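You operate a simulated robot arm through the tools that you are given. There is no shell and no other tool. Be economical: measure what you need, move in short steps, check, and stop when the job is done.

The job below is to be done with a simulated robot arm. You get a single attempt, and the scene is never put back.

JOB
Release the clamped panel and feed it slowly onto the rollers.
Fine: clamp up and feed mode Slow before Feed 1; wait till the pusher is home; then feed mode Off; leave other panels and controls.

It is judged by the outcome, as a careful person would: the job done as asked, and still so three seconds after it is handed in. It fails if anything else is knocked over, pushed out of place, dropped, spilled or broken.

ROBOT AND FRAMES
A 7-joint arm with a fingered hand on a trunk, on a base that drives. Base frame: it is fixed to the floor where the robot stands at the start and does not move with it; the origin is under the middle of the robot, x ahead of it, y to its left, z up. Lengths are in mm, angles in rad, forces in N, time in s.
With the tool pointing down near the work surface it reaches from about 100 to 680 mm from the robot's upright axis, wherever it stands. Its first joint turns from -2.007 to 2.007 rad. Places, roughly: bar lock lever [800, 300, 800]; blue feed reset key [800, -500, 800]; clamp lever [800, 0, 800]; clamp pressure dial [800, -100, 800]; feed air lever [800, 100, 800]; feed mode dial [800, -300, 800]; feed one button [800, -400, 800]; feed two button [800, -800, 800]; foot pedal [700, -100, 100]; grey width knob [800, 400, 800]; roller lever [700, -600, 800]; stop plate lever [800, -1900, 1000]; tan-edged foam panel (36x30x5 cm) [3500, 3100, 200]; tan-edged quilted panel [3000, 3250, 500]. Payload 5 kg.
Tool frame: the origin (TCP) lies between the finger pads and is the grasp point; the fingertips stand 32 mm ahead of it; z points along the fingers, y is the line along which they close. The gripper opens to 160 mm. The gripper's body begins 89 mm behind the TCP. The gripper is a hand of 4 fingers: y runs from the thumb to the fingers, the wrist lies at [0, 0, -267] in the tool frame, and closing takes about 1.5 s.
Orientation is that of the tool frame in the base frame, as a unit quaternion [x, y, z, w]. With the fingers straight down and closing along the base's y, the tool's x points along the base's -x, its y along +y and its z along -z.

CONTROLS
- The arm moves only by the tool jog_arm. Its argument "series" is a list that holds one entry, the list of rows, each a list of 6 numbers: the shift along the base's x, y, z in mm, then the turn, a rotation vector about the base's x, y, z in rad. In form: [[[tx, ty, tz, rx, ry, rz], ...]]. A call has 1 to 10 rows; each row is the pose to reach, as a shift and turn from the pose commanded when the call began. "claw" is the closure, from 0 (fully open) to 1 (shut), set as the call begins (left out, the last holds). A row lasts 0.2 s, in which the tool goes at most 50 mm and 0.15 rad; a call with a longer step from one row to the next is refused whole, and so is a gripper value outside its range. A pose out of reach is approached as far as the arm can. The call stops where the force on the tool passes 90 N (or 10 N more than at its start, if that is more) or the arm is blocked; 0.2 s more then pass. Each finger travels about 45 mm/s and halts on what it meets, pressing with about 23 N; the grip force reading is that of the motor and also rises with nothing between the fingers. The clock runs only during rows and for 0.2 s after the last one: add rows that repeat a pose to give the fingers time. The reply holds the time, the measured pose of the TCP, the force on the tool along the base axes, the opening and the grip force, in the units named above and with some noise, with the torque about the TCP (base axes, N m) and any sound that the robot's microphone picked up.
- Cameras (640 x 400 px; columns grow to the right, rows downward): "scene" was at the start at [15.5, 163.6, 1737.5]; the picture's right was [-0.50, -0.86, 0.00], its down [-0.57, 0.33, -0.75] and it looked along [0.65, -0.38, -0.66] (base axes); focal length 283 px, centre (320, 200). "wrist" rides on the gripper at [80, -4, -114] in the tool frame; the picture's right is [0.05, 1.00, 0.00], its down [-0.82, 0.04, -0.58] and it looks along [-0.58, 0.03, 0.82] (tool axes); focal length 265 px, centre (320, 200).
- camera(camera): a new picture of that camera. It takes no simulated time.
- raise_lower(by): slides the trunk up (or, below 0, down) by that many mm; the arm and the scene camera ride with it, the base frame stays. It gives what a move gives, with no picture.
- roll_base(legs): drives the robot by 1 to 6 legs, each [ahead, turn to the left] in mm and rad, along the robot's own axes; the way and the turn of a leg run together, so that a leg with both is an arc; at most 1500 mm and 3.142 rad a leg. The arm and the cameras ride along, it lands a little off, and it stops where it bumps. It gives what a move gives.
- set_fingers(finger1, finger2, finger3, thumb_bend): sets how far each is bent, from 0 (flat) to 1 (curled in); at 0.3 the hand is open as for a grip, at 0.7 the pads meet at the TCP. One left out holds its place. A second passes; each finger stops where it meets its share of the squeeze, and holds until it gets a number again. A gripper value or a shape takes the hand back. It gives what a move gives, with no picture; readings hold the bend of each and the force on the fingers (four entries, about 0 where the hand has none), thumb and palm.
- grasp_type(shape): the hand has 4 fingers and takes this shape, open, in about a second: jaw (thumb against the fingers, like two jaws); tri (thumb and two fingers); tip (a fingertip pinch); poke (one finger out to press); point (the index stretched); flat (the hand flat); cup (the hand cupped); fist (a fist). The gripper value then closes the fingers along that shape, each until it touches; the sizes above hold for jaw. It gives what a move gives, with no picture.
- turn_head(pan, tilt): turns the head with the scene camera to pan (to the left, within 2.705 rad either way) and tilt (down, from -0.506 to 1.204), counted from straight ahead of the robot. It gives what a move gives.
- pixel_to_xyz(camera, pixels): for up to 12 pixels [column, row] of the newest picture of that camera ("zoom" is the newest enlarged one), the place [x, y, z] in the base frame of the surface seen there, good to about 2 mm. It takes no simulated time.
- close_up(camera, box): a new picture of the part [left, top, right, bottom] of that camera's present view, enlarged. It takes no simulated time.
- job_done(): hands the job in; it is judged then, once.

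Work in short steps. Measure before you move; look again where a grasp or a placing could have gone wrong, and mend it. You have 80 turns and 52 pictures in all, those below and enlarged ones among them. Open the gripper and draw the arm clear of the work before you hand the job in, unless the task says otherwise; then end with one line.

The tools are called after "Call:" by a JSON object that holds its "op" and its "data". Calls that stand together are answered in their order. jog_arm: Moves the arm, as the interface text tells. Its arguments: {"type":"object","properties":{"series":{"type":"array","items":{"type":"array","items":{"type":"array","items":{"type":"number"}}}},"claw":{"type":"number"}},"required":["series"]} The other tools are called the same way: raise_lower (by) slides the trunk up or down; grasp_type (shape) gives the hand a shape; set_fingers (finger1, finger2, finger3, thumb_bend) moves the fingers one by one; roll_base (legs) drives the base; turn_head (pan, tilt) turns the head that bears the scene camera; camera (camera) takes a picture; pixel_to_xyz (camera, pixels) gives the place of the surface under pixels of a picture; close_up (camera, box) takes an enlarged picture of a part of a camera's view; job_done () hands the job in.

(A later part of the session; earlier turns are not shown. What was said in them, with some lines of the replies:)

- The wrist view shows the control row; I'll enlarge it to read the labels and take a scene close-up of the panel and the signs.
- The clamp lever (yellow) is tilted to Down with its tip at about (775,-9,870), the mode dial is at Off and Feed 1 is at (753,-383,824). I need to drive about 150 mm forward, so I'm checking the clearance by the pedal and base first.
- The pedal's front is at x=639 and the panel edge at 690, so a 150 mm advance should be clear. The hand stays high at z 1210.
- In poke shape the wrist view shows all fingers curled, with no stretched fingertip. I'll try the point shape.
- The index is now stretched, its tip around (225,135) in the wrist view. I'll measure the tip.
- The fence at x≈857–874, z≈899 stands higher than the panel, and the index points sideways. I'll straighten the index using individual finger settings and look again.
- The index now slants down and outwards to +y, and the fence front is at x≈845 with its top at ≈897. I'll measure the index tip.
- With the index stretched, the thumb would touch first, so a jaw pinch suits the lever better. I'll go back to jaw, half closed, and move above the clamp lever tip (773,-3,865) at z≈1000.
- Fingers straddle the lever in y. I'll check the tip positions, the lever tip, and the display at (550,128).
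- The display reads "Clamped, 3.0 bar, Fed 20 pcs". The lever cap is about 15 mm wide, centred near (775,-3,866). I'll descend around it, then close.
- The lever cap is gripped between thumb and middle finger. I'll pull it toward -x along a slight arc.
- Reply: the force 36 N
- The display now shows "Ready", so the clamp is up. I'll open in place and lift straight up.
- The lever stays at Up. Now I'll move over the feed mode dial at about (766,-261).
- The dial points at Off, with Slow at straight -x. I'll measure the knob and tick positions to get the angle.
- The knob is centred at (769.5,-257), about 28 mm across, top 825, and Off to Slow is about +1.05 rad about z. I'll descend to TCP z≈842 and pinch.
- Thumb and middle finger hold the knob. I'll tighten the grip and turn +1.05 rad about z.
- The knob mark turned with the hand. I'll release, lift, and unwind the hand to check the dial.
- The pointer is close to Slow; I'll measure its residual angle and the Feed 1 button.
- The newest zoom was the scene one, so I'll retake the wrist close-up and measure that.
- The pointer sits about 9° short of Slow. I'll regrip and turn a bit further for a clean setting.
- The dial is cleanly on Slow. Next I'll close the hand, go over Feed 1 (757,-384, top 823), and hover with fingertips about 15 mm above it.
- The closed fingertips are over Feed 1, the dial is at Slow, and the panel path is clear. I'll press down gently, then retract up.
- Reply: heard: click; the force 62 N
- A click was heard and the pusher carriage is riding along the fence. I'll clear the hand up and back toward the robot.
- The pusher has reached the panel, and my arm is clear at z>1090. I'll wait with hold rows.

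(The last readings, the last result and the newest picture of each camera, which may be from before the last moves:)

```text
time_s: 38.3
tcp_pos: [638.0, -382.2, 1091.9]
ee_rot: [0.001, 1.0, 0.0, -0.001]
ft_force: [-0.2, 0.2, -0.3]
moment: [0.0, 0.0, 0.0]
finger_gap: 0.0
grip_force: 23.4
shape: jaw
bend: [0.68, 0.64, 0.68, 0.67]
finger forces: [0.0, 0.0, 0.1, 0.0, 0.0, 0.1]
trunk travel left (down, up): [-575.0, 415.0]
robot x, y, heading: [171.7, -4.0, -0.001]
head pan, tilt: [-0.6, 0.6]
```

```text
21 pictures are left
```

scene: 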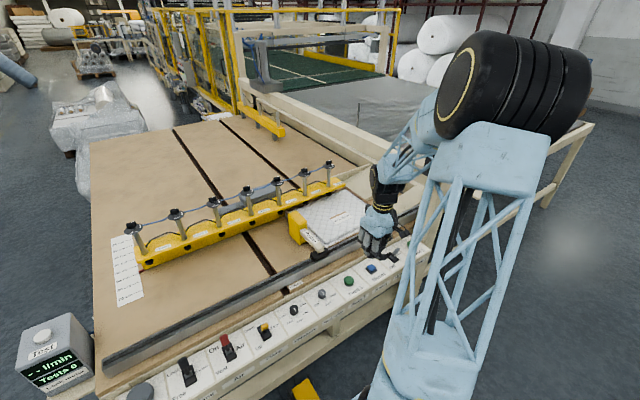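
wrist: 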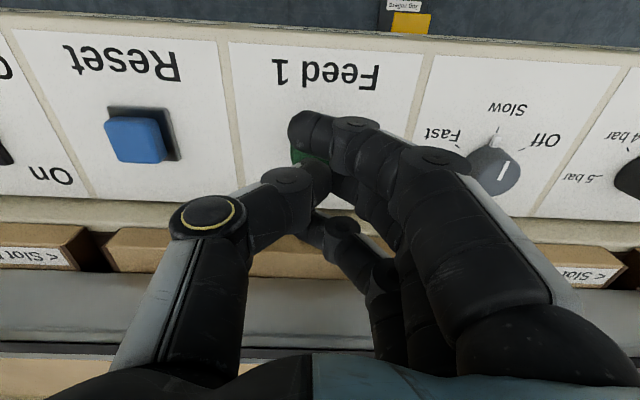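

The panel is moving along toward the rollers. I'll keep waiting.

Call:
{"op": "jog_arm", "data": {"series": [[[0, 0, 0, 0, 0, 0], [0, 0, 0, 0, 0, 0], [0, 0, 0, 0, 0, 0], [0, 0, 0, 0, 0, 0], [0, 0, 0, 0, 0, 0], [0, 0, 0, 0, 0, 0], [0, 0, 0, 0, 0, 0], [0, 0, 0, 0, 0, 0], [0, 0, 0, 0, 0, 0], [0, 0, 0, 0, 0, 0]]]}}

Call:
{"op": "jog_arm", "data": {"series": [[[0, 0, 0, 0, 0, 0], [0, 0, 0, 0, 0, 0], [0, 0, 0, 0, 0, 0], [0, 0, 0, 0, 0, 0], [0, 0, 0, 0, 0, 0], [0, 0, 0, 0, 0, 0], [0, 0, 0, 0, 0, 0], [0, 0, 0, 0, 0, 0], [0, 0, 0, 0, 0, 0], [0, 0, 0, 0, 0, 0]]]}}

Call:
{"op": "camera", "data": {"camera": "scene"}}

```text
time_s: 40.5
tcp_pos: [638.7, -382.3, 1091.8]
ee_rot: [0.0, 1.0, 0.001, 0.001]
ft_force: [-0.1, 0.4, 0.4]
moment: [0.01, 0.0, -0.02]
finger_gap: 0.2
grip_force: 23.1
shape: jaw
bend: [0.68, 0.64, 0.68, 0.67]
finger forces: [0.0, 0.1, 0.0, 0.0, 0.0, 0.1]
trunk travel left (down, up): [-575.0, 415.0]
robot x, y, heading: [170.6, -1.9, -0.004]
head pan, tilt: [-0.6, 0.6]
```

```text
time_s: 42.7
tcp_pos: [637.7, -382.5, 1091.6]
ee_rot: [0.001, 1.0, 0.0, 0.0]
ft_force: [0.4, 0.1, -0.2]
moment: [-0.05, 0.05, 0.01]
finger_gap: 0.4
grip_force: 23.3
shape: jaw
bend: [0.68, 0.64, 0.68, 0.67]
finger forces: [0.0, 0.0, 0.0, 0.1, 0.0, 0.0]
trunk travel left (down, up): [-575.0, 415.0]
robot x, y, heading: [169.4, 3.3, -0.003]
head pan, tilt: [-0.6, 0.6]
```

```text
20 pictures are left
```

scene: 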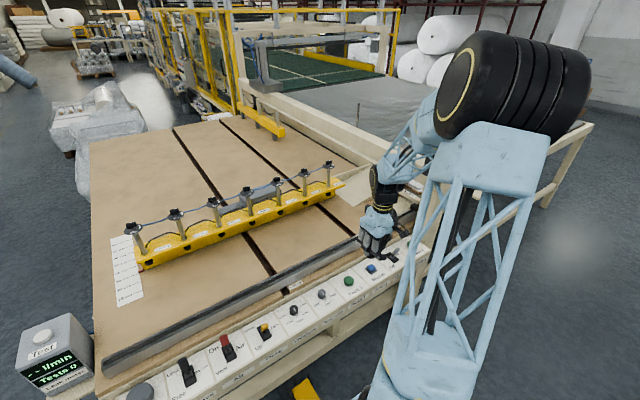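

The panel and pusher are now hidden behind the arm. I'll keep waiting for the pusher to return.

Call:
{"op": "turn_head", "data": {"pan": -0.9, "tilt": 0.5}}

Call:
{"op": "jog_arm", "data": {"series": [[[0, 0, 0, 0, 0, 0], [0, 0, 0, 0, 0, 0], [0, 0, 0, 0, 0, 0], [0, 0, 0, 0, 0, 0], [0, 0, 0, 0, 0, 0], [0, 0, 0, 0, 0, 0], [0, 0, 0, 0, 0, 0], [0, 0, 0, 0, 0, 0], [0, 0, 0, 0, 0, 0], [0, 0, 0, 0, 0, 0]]]}}

Call:
{"op": "camera", "data": {"camera": "scene"}}

```text
time_s: 43.5
tcp_pos: [638.6, -382.4, 1092.0]
ee_rot: [0.001, 1.0, 0.0, 0.001]
ft_force: [0.7, -0.2, -0.7]
moment: [0.03, -0.02, 0.0]
finger_gap: 0.0
grip_force: 22.7
shape: jaw
bend: [0.68, 0.64, 0.68, 0.67]
finger forces: [0.0, 0.0, 0.0, 0.0, 0.1, 0.1]
trunk travel left (down, up): [-575.0, 415.0]
robot x, y, heading: [173.7, -0.7, 0.001]
head pan, tilt: [-0.901, 0.499]
```

```text
time_s: 45.7
tcp_pos: [638.2, -382.2, 1091.4]
ee_rot: [0.001, 1.0, 0.0, 0.0]
ft_force: [-0.1, 0.0, -0.7]
moment: [-0.01, 0.03, 0.02]
finger_gap: 0.0
grip_force: 23.7
shape: jaw
bend: [0.68, 0.64, 0.68, 0.67]
finger forces: [0.0, 0.1, 0.0, 0.0, 0.1, 0.0]
trunk travel left (down, up): [-575.0, 415.0]
robot x, y, heading: [172.0, 4.0, 0.0]
head pan, tilt: [-0.901, 0.499]
```

```text
19 pictures are left
```

scene: 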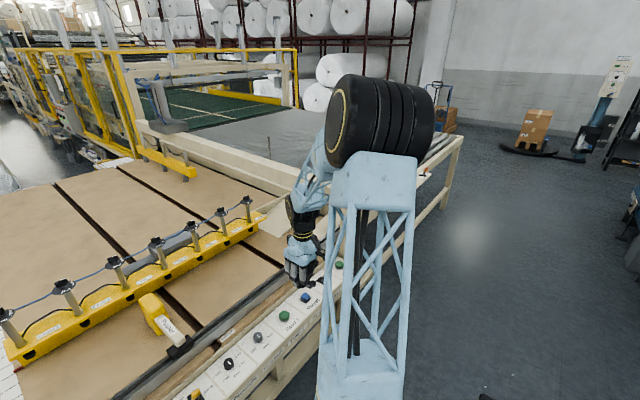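

The pusher is already on its way back, and the panel has gone past onto the roller side. I'll wait until it is home.

Call:
{"op": "jog_arm", "data": {"series": [[[0, 0, 0, 0, 0, 0], [0, 0, 0, 0, 0, 0], [0, 0, 0, 0, 0, 0], [0, 0, 0, 0, 0, 0], [0, 0, 0, 0, 0, 0], [0, 0, 0, 0, 0, 0], [0, 0, 0, 0, 0, 0], [0, 0, 0, 0, 0, 0], [0, 0, 0, 0, 0, 0], [0, 0, 0, 0, 0, 0]]]}}

Call:
{"op": "turn_head", "data": {"pan": -0.25, "tilt": 0.75}}

Call:
{"op": "jog_arm", "data": {"series": [[[0, 0, 0, 0, 0, 0], [0, 0, 0, 0, 0, 0], [0, 0, 0, 0, 0, 0], [0, 0, 0, 0, 0, 0], [0, 0, 0, 0, 0, 0], [0, 0, 0, 0, 0, 0], [0, 0, 0, 0, 0, 0], [0, 0, 0, 0, 0, 0], [0, 0, 0, 0, 0, 0], [0, 0, 0, 0, 0, 0]]]}}

Call:
{"op": "camera", "data": {"camera": "scene"}}

```text
time_s: 47.9
tcp_pos: [639.0, -383.0, 1090.2]
ee_rot: [0.001, 1.0, 0.0, 0.0]
ft_force: [0.7, -0.1, -0.5]
moment: [0.02, 0.03, -0.03]
finger_gap: 0.0
grip_force: 23.0
shape: jaw
bend: [0.68, 0.64, 0.68, 0.67]
finger forces: [0.0, 0.0, 0.1, 0.1, 0.0, 0.0]
trunk travel left (down, up): [-575.0, 415.0]
robot x, y, heading: [170.4, -3.3, -0.006]
head pan, tilt: [-0.901, 0.499]
```

```text
time_s: 48.9
tcp_pos: [637.9, -382.1, 1091.5]
ee_rot: [0.001, 1.0, -0.001, 0.0]
ft_force: [0.9, 0.3, 0.0]
moment: [0.03, 0.0, 0.02]
finger_gap: 0.0
grip_force: 23.0
shape: jaw
bend: [0.68, 0.64, 0.68, 0.67]
finger forces: [0.1, 0.0, 0.0, 0.1, 0.1, 0.0]
trunk travel left (down, up): [-575.0, 415.0]
robot x, y, heading: [172.5, 0.5, 0.001]
head pan, tilt: [-0.25, 0.75]
```

```text
time_s: 51.1
tcp_pos: [638.5, -382.0, 1091.6]
ee_rot: [0.002, 1.0, 0.0, 0.0]
ft_force: [0.2, 0.2, -0.3]
moment: [0.0, 0.02, 0.0]
finger_gap: 0.0
grip_force: 23.0
shape: jaw
bend: [0.68, 0.64, 0.68, 0.67]
finger forces: [0.0, 0.0, 0.1, 0.0, 0.0, 0.0]
trunk travel left (down, up): [-575.0, 415.0]
robot x, y, heading: [174.8, -4.3, -0.006]
head pan, tilt: [-0.25, 0.75]
```

```text
18 pictures are left
```

scene: 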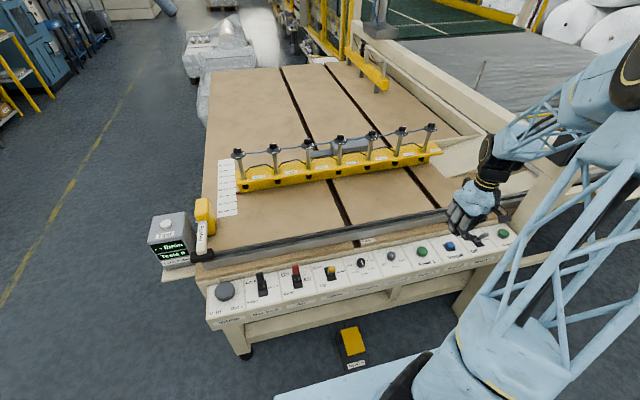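

The pusher is home and the table is empty. Now I'll go to the dial, pre-rotating the hand +0.6 so that the turn to Off ends at -0.6, clear of the fence.

Call:
{"op": "jog_arm", "data": {"series": [[[26, 25, -10, 0, 0, 0.12], [52, 50, -20, 0, 0, 0.24], [78, 75, -40, 0, 0, 0.36], [105, 100, -70, 0, 0, 0.48], [133, 125, -103, 0, 0, 0.6], [133, 125, -103, 0, 0, 0.6]]], "claw": 0.6}}

Call:
{"op": "camera", "data": {"camera": "wrist"}}

Call:
{"op": "camera", "data": {"camera": "scene"}}

```text
time_s: 52.5
tcp_pos: [771.3, -258.8, 988.6]
ee_rot: [-0.294, 0.956, 0.001, 0.0]
ft_force: [-0.3, -0.7, 0.2]
moment: [-0.02, -0.01, 0.0]
finger_gap: 63.7
grip_force: 0.0
shape: jaw
bend: [0.73, 0.73, 0.73, 0.7]
finger forces: [0.1, 0.0, 0.0, 0.0, 0.2, 0.0]
trunk travel left (down, up): [-575.0, 415.0]
robot x, y, heading: [174.6, 0.8, -0.003]
head pan, tilt: [-0.25, 0.75]
```

```text
17 pictures are left
```

wrist: 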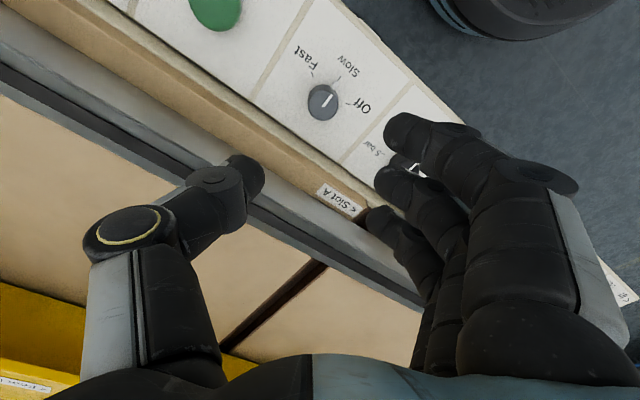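

```text
16 pictures are left
```

scene: 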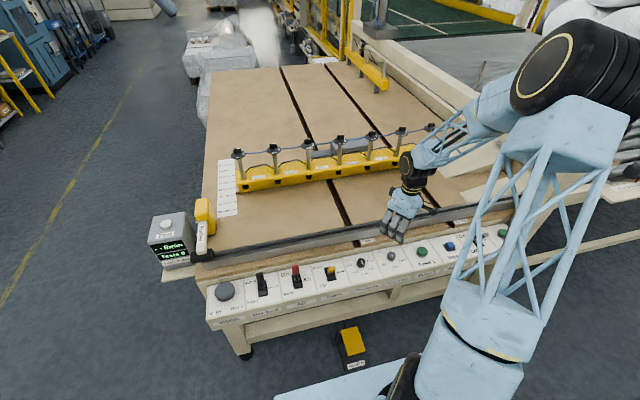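

The knob lies between the thumb and fingers, with the dial still at Slow. I'll descend, pinch, and turn by about -1.2 rad.

Call:
{"op": "jog_arm", "data": {"series": [[[-1, 1, -40, 0, 0, 0], [-1, 1, -80, 0, 0, 0], [-1, 1, -115, 0, 0, 0], [-1, 1, -136, 0, 0, 0], [-1, 1, -148, 0, 0, 0], [-1, 1, -148, 0, 0, 0]]], "claw": 0.6}}

Call:
{"op": "jog_arm", "data": {"series": [[[0, 0, 0, 0, 0, 0], [0, 0, 0, 0, 0, 0], [0, 0, 0, 0, 0, 0], [0, 0, 0, 0, 0, 0], [0, 0, 0, 0, 0, 0]]], "claw": 0.97}}

Call:
{"op": "jog_arm", "data": {"series": [[[0, 0, 0, 0, 0, -0.13], [0, 0, 0, 0, 0, -0.26], [0, 0, 0, 0, 0, -0.39], [0, 0, 0, 0, 0, -0.52], [0, 0, 0, 0, 0, -0.65], [0, 0, 0, 0, 0, -0.78], [0, 0, 0, 0, 0, -0.91], [0, 0, 0, 0, 0, -1.04], [0, 0, 0, 0, 0, -1.15], [0, 0, 0, 0, 0, -1.15]]]}}

Call:
{"op": "camera", "data": {"camera": "wrist"}}

```text
time_s: 53.9
tcp_pos: [770.5, -256.7, 840.9]
ee_rot: [-0.295, 0.955, -0.001, 0.001]
ft_force: [-0.5, 0.1, 0.9]
moment: [0.0, -0.01, -0.01]
finger_gap: 63.4
grip_force: 0.2
shape: jaw
bend: [0.73, 0.73, 0.73, 0.7]
finger forces: [0.0, 0.1, 0.0, 0.0, 0.0, 0.0]
trunk travel left (down, up): [-575.0, 415.0]
robot x, y, heading: [169.8, -2.4, -0.005]
head pan, tilt: [-0.25, 0.75]
```

```text
time_s: 55.1
tcp_pos: [770.9, -258.6, 840.3]
ee_rot: [-0.293, 0.956, -0.001, 0.0]
ft_force: [5.9, -6.7, -1.6]
moment: [-0.04, -0.05, 0.01]
finger_gap: 10.5
grip_force: 22.8
shape: jaw
bend: [0.68, 0.73, 0.68, 0.7]
finger forces: [0.0, 9.4, 0.1, 0.1, 17.4, 0.0]
trunk travel left (down, up): [-575.0, 415.0]
robot x, y, heading: [172.9, -0.4, -0.009]
head pan, tilt: [-0.25, 0.75]
```

```text
time_s: 57.3
tcp_pos: [770.3, -258.3, 840.0]
ee_rot: [0.273, 0.962, 0.0, 0.001]
ft_force: [-2.4, -19.4, 4.5]
moment: [-0.41, 0.05, 0.29]
finger_gap: 10.9
grip_force: 23.3
shape: jaw
bend: [0.68, 0.73, 0.68, 0.7]
finger forces: [0.1, 7.1, 0.0, 0.1, 25.5, 0.0]
trunk travel left (down, up): [-575.0, 415.0]
robot x, y, heading: [168.8, -1.3, 0.002]
head pan, tilt: [-0.25, 0.75]
```

```text
15 pictures are left
```

wrist: 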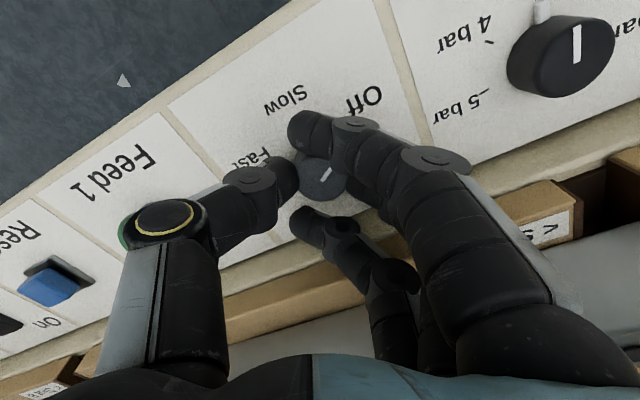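

The torque of 0.29 N m suggests the Off stop is reached. I'll release, lift, unwind, and check.

Call:
{"op": "jog_arm", "data": {"series": [[[0, 0, 0, 0, 0, 0], [0, 0, 0, 0, 0, 0], [0, 0, 0, 0, 0, 0], [0, 0, 0, 0, 0, 0], [0, 0, 40, 0, 0, 0.13], [0, 0, 80, 0, 0, 0.26], [0, 0, 115, 0, 0, 0.39], [0, 0, 148, 0, 0, 0.52], [0, 0, 148, 0, 0, 0.56]]], "claw": 0.6}}

Call:
{"op": "close_up", "data": {"camera": "wrist", "box": [120, 20, 440, 220]}}

Call:
{"op": "pixel_to_xyz", "data": {"camera": "zoom", "pixels": [[403, 168], [427, 158], [402, 100], [450, 132]]}}

```text
time_s: 59.3
tcp_pos: [770.1, -255.3, 988.2]
ee_rot: [-0.005, 1.0, -0.001, 0.0]
ft_force: [0.5, -0.8, -0.6]
moment: [0.02, -0.03, 0.0]
finger_gap: 63.3
grip_force: 0.0
shape: jaw
bend: [0.73, 0.73, 0.73, 0.7]
finger forces: [0.0, 0.0, 0.1, 0.1, 0.0, 0.1]
trunk travel left (down, up): [-575.0, 415.0]
robot x, y, heading: [175.8, 2.2, -0.002]
head pan, tilt: [-0.25, 0.75]
```

```text
2.00 times, centred on (280, 120) of wrist
```

zoom: 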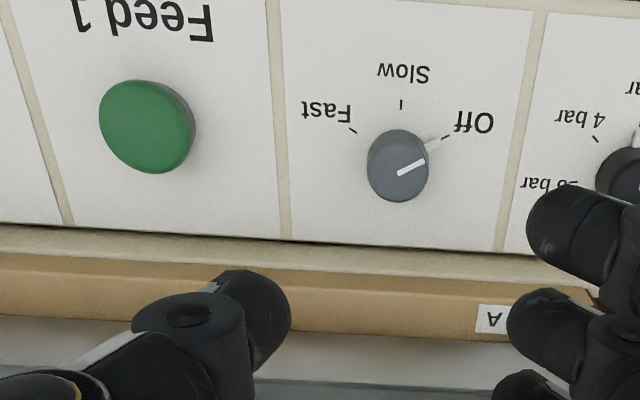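

```text
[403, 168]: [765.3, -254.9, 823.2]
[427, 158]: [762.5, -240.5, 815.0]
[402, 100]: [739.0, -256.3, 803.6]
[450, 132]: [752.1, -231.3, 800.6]
```

The dial is back on Off with its tab on the tick. I'll withdraw the arm up and away with the hand open, and check the display, panel and rollers.

Call:
{"op": "jog_arm", "data": {"series": [[[0, 0, 40, 0, 0, 0], [-20, 30, 75, 0, 0, 0], [-45, 60, 100, 0, 0, 0], [-70, 90, 120, 0, 0, 0], [-95, 125, 140, 0, 0, 0], [-120, 160, 160, 0, 0, 0], [-140, 200, 170, 0, 0, 0], [-150, 240, 180, 0, 0, 0], [-160, 280, 190, 0, 0, 0]]], "claw": 0}}

Call:
{"op": "turn_head", "data": {"pan": -0.7, "tilt": 0.55}}

Call:
{"op": "camera", "data": {"camera": "scene"}}

```text
refused: row 2 steps farther than a row can; nothing moved
```

```text
time_s: 60.2
tcp_pos: [769.1, -255.5, 987.6]
ee_rot: [-0.005, 1.0, 0.0, 0.0]
ft_force: [0.2, 0.5, -0.4]
moment: [0.0, 0.03, -0.02]
finger_gap: 63.4
grip_force: 0.0
shape: jaw
bend: [0.73, 0.73, 0.73, 0.7]
finger forces: [0.0, 0.1, 0.0, 0.0, 0.0, 0.1]
trunk travel left (down, up): [-575.0, 415.0]
robot x, y, heading: [172.8, 3.5, -0.0]
head pan, tilt: [-0.7, 0.55]
```

```text
13 pictures are left
```

scene: 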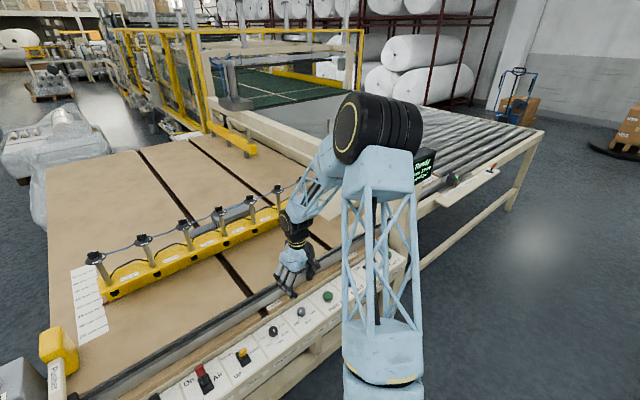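

The first row set had a step too large; I'll retry with smaller steps, swinging the arm to the left and back.

Call:
{"op": "jog_arm", "data": {"series": [[[0, 0, 45, 0, 0, 0], [-10, 10, 85, 0, 0, 0], [-25, 35, 115, 0, 0, 0], [-45, 65, 140, 0, 0, 0], [-65, 100, 160, 0, 0, 0], [-80, 140, 175, 0, 0, 0], [-95, 180, 185, 0, 0, 0], [-110, 225, 190, 0, 0, 0], [-125, 270, 195, 0, 0, 0], [-140, 315, 200, 0, 0, 0]]], "claw": 0}}

Call:
{"op": "camera", "data": {"camera": "scene"}}

```text
time_s: 62.4
tcp_pos: [629.6, 58.2, 1188.3]
ee_rot: [-0.005, 1.0, 0.0, 0.0]
ft_force: [-0.8, 0.2, 0.1]
moment: [-0.01, 0.02, 0.0]
finger_gap: 160.0
grip_force: 0.0
shape: jaw
bend: [0.3, 0.3, 0.3, 0.3]
finger forces: [0.0, 0.0, 0.0, 0.0, 0.0, 0.0]
trunk travel left (down, up): [-575.0, 415.0]
robot x, y, heading: [176.3, -1.2, -0.003]
head pan, tilt: [-0.7, 0.55]
```

```text
12 pictures are left
```

scene: 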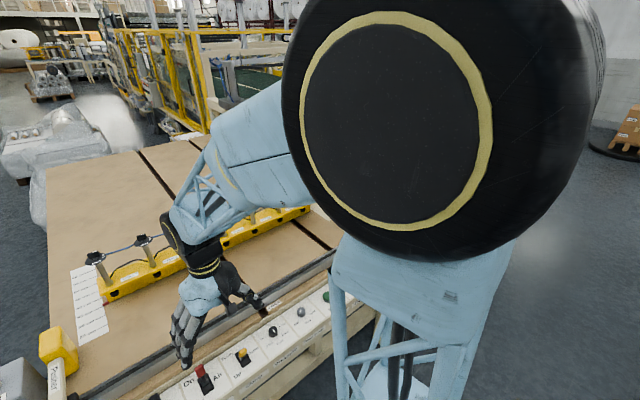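

The arm's elbow blocks the roller view, so I'll pan further right to look past it.

Call:
{"op": "turn_head", "data": {"pan": -1.25, "tilt": 0.5}}

Call:
{"op": "camera", "data": {"camera": "scene"}}

```text
time_s: 63.4
tcp_pos: [630.9, 55.0, 1189.6]
ee_rot: [-0.004, 1.0, 0.0, 0.0]
ft_force: [0.1, 0.2, -0.3]
moment: [-0.02, -0.01, -0.04]
finger_gap: 159.7
grip_force: 0.0
shape: jaw
bend: [0.3, 0.3, 0.3, 0.3]
finger forces: [0.1, 0.0, 0.1, 0.1, 0.0, 0.0]
trunk travel left (down, up): [-575.0, 415.0]
robot x, y, heading: [173.2, 4.7, -0.001]
head pan, tilt: [-1.25, 0.499]
```

```text
11 pictures are left
```

scene: 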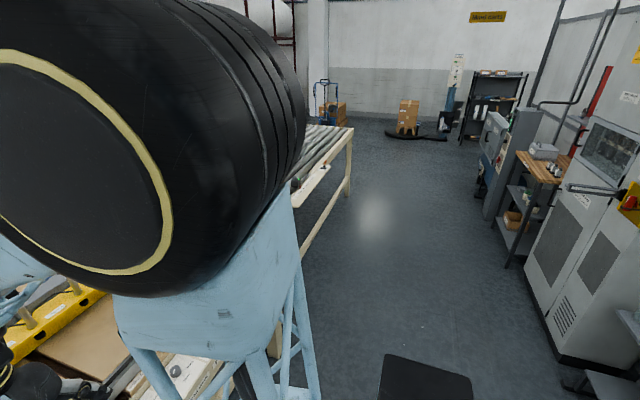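

The elbow still blocks it. Extending the arm forward (still high) opened this view earlier, so I'll do that.

Call:
{"op": "jog_arm", "data": {"series": [[[45, 0, 0, 0, 0, 0], [90, 0, 0, 0, 0, 0], [135, 0, 0, 0, 0, 0], [180, 0, 0, 0, 0, 0], [200, 0, 0, 0, 0, 0]]]}}

Call:
{"op": "turn_head", "data": {"pan": -0.75, "tilt": 0.5}}

Call:
{"op": "camera", "data": {"camera": "scene"}}

```text
time_s: 64.6
tcp_pos: [830.6, 56.3, 1187.7]
ee_rot: [-0.005, 1.0, 0.001, 0.0]
ft_force: [-0.2, 0.4, -0.7]
moment: [-0.03, -0.04, -0.01]
finger_gap: 159.9
grip_force: 0.1
shape: jaw
bend: [0.3, 0.3, 0.3, 0.3]
finger forces: [0.1, 0.0, 0.1, 0.0, 0.1, 0.0]
trunk travel left (down, up): [-575.0, 415.0]
robot x, y, heading: [173.5, -0.1, -0.0]
head pan, tilt: [-1.25, 0.499]
```

```text
time_s: 65.5
tcp_pos: [828.8, 57.2, 1187.2]
ee_rot: [-0.004, 1.0, 0.0, 0.0]
ft_force: [0.2, 0.1, 0.7]
moment: [0.0, 0.0, -0.03]
finger_gap: 159.9
grip_force: 0.0
shape: jaw
bend: [0.3, 0.3, 0.3, 0.3]
finger forces: [0.0, 0.1, 0.0, 0.0, 0.1, 0.1]
trunk travel left (down, up): [-575.0, 415.0]
robot x, y, heading: [170.0, -0.6, 0.001]
head pan, tilt: [-0.75, 0.499]
```

```text
10 pictures are left
```

scene: 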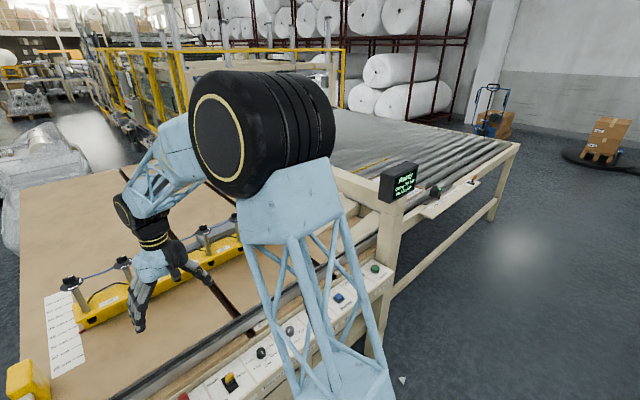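

Call:
{"op": "close_up", "data": {"camera": "scene", "box": [320, 100, 520, 225]}}

Call:
{"op": "close_up", "data": {"camera": "scene", "box": [200, 230, 400, 355]}}

```text
3.20 times, centred on (420, 162) of scene
```

zoom: 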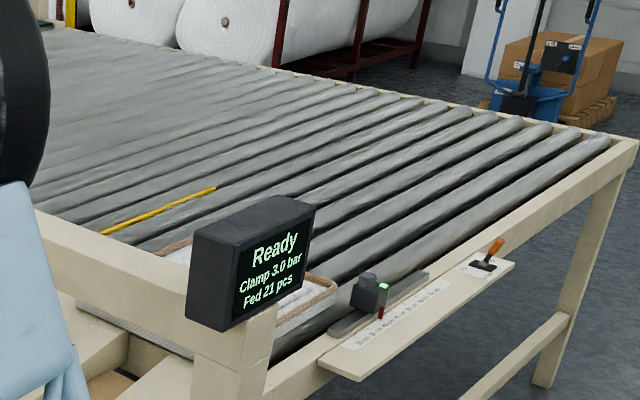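

```text
3.20 times, centred on (300, 292) of scene
```

zoom: 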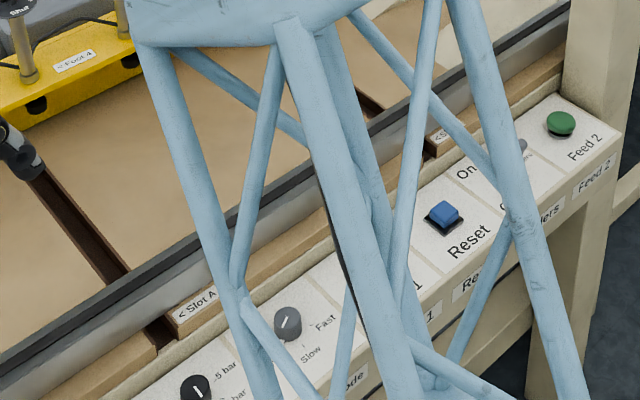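

The display reads "Ready, Fed 21 pcs" and the panel sits on the rollers. I'll draw the arm back from over the table.

Call:
{"op": "jog_arm", "data": {"series": [[[-45, 0, 0, 0, 0, 0], [-90, 0, 0, 0, 0, 0], [-135, 0, 0, 0, 0, 0], [-180, 0, 0, 0, 0, 0], [-225, 0, 0, 0, 0, 0], [-225, 0, 0, 0, 0, 0]]]}}

Call:
{"op": "job_done", "data": {}}

```text
time_s: 66.9
tcp_pos: [603.4, 57.4, 1186.1]
ee_rot: [-0.004, 1.0, 0.0, 0.0]
ft_force: [-0.5, 0.0, 0.6]
moment: [0.0, 0.02, -0.06]
finger_gap: 160.0
grip_force: 0.0
shape: jaw
bend: [0.3, 0.3, 0.3, 0.3]
finger forces: [0.0, 0.0, 0.0, 0.1, 0.1, 0.0]
trunk travel left (down, up): [-575.0, 415.0]
robot x, y, heading: [171.6, -3.5, -0.002]
head pan, tilt: [-0.75, 0.499]
```

```text
The job is handed in.
```

The job is done: I raised the clamp, fed the panel onto the rollers on Slow, and turned feed mode Off once the pusher was home; the display reads "Ready, Fed 21 pcs" (20 before).
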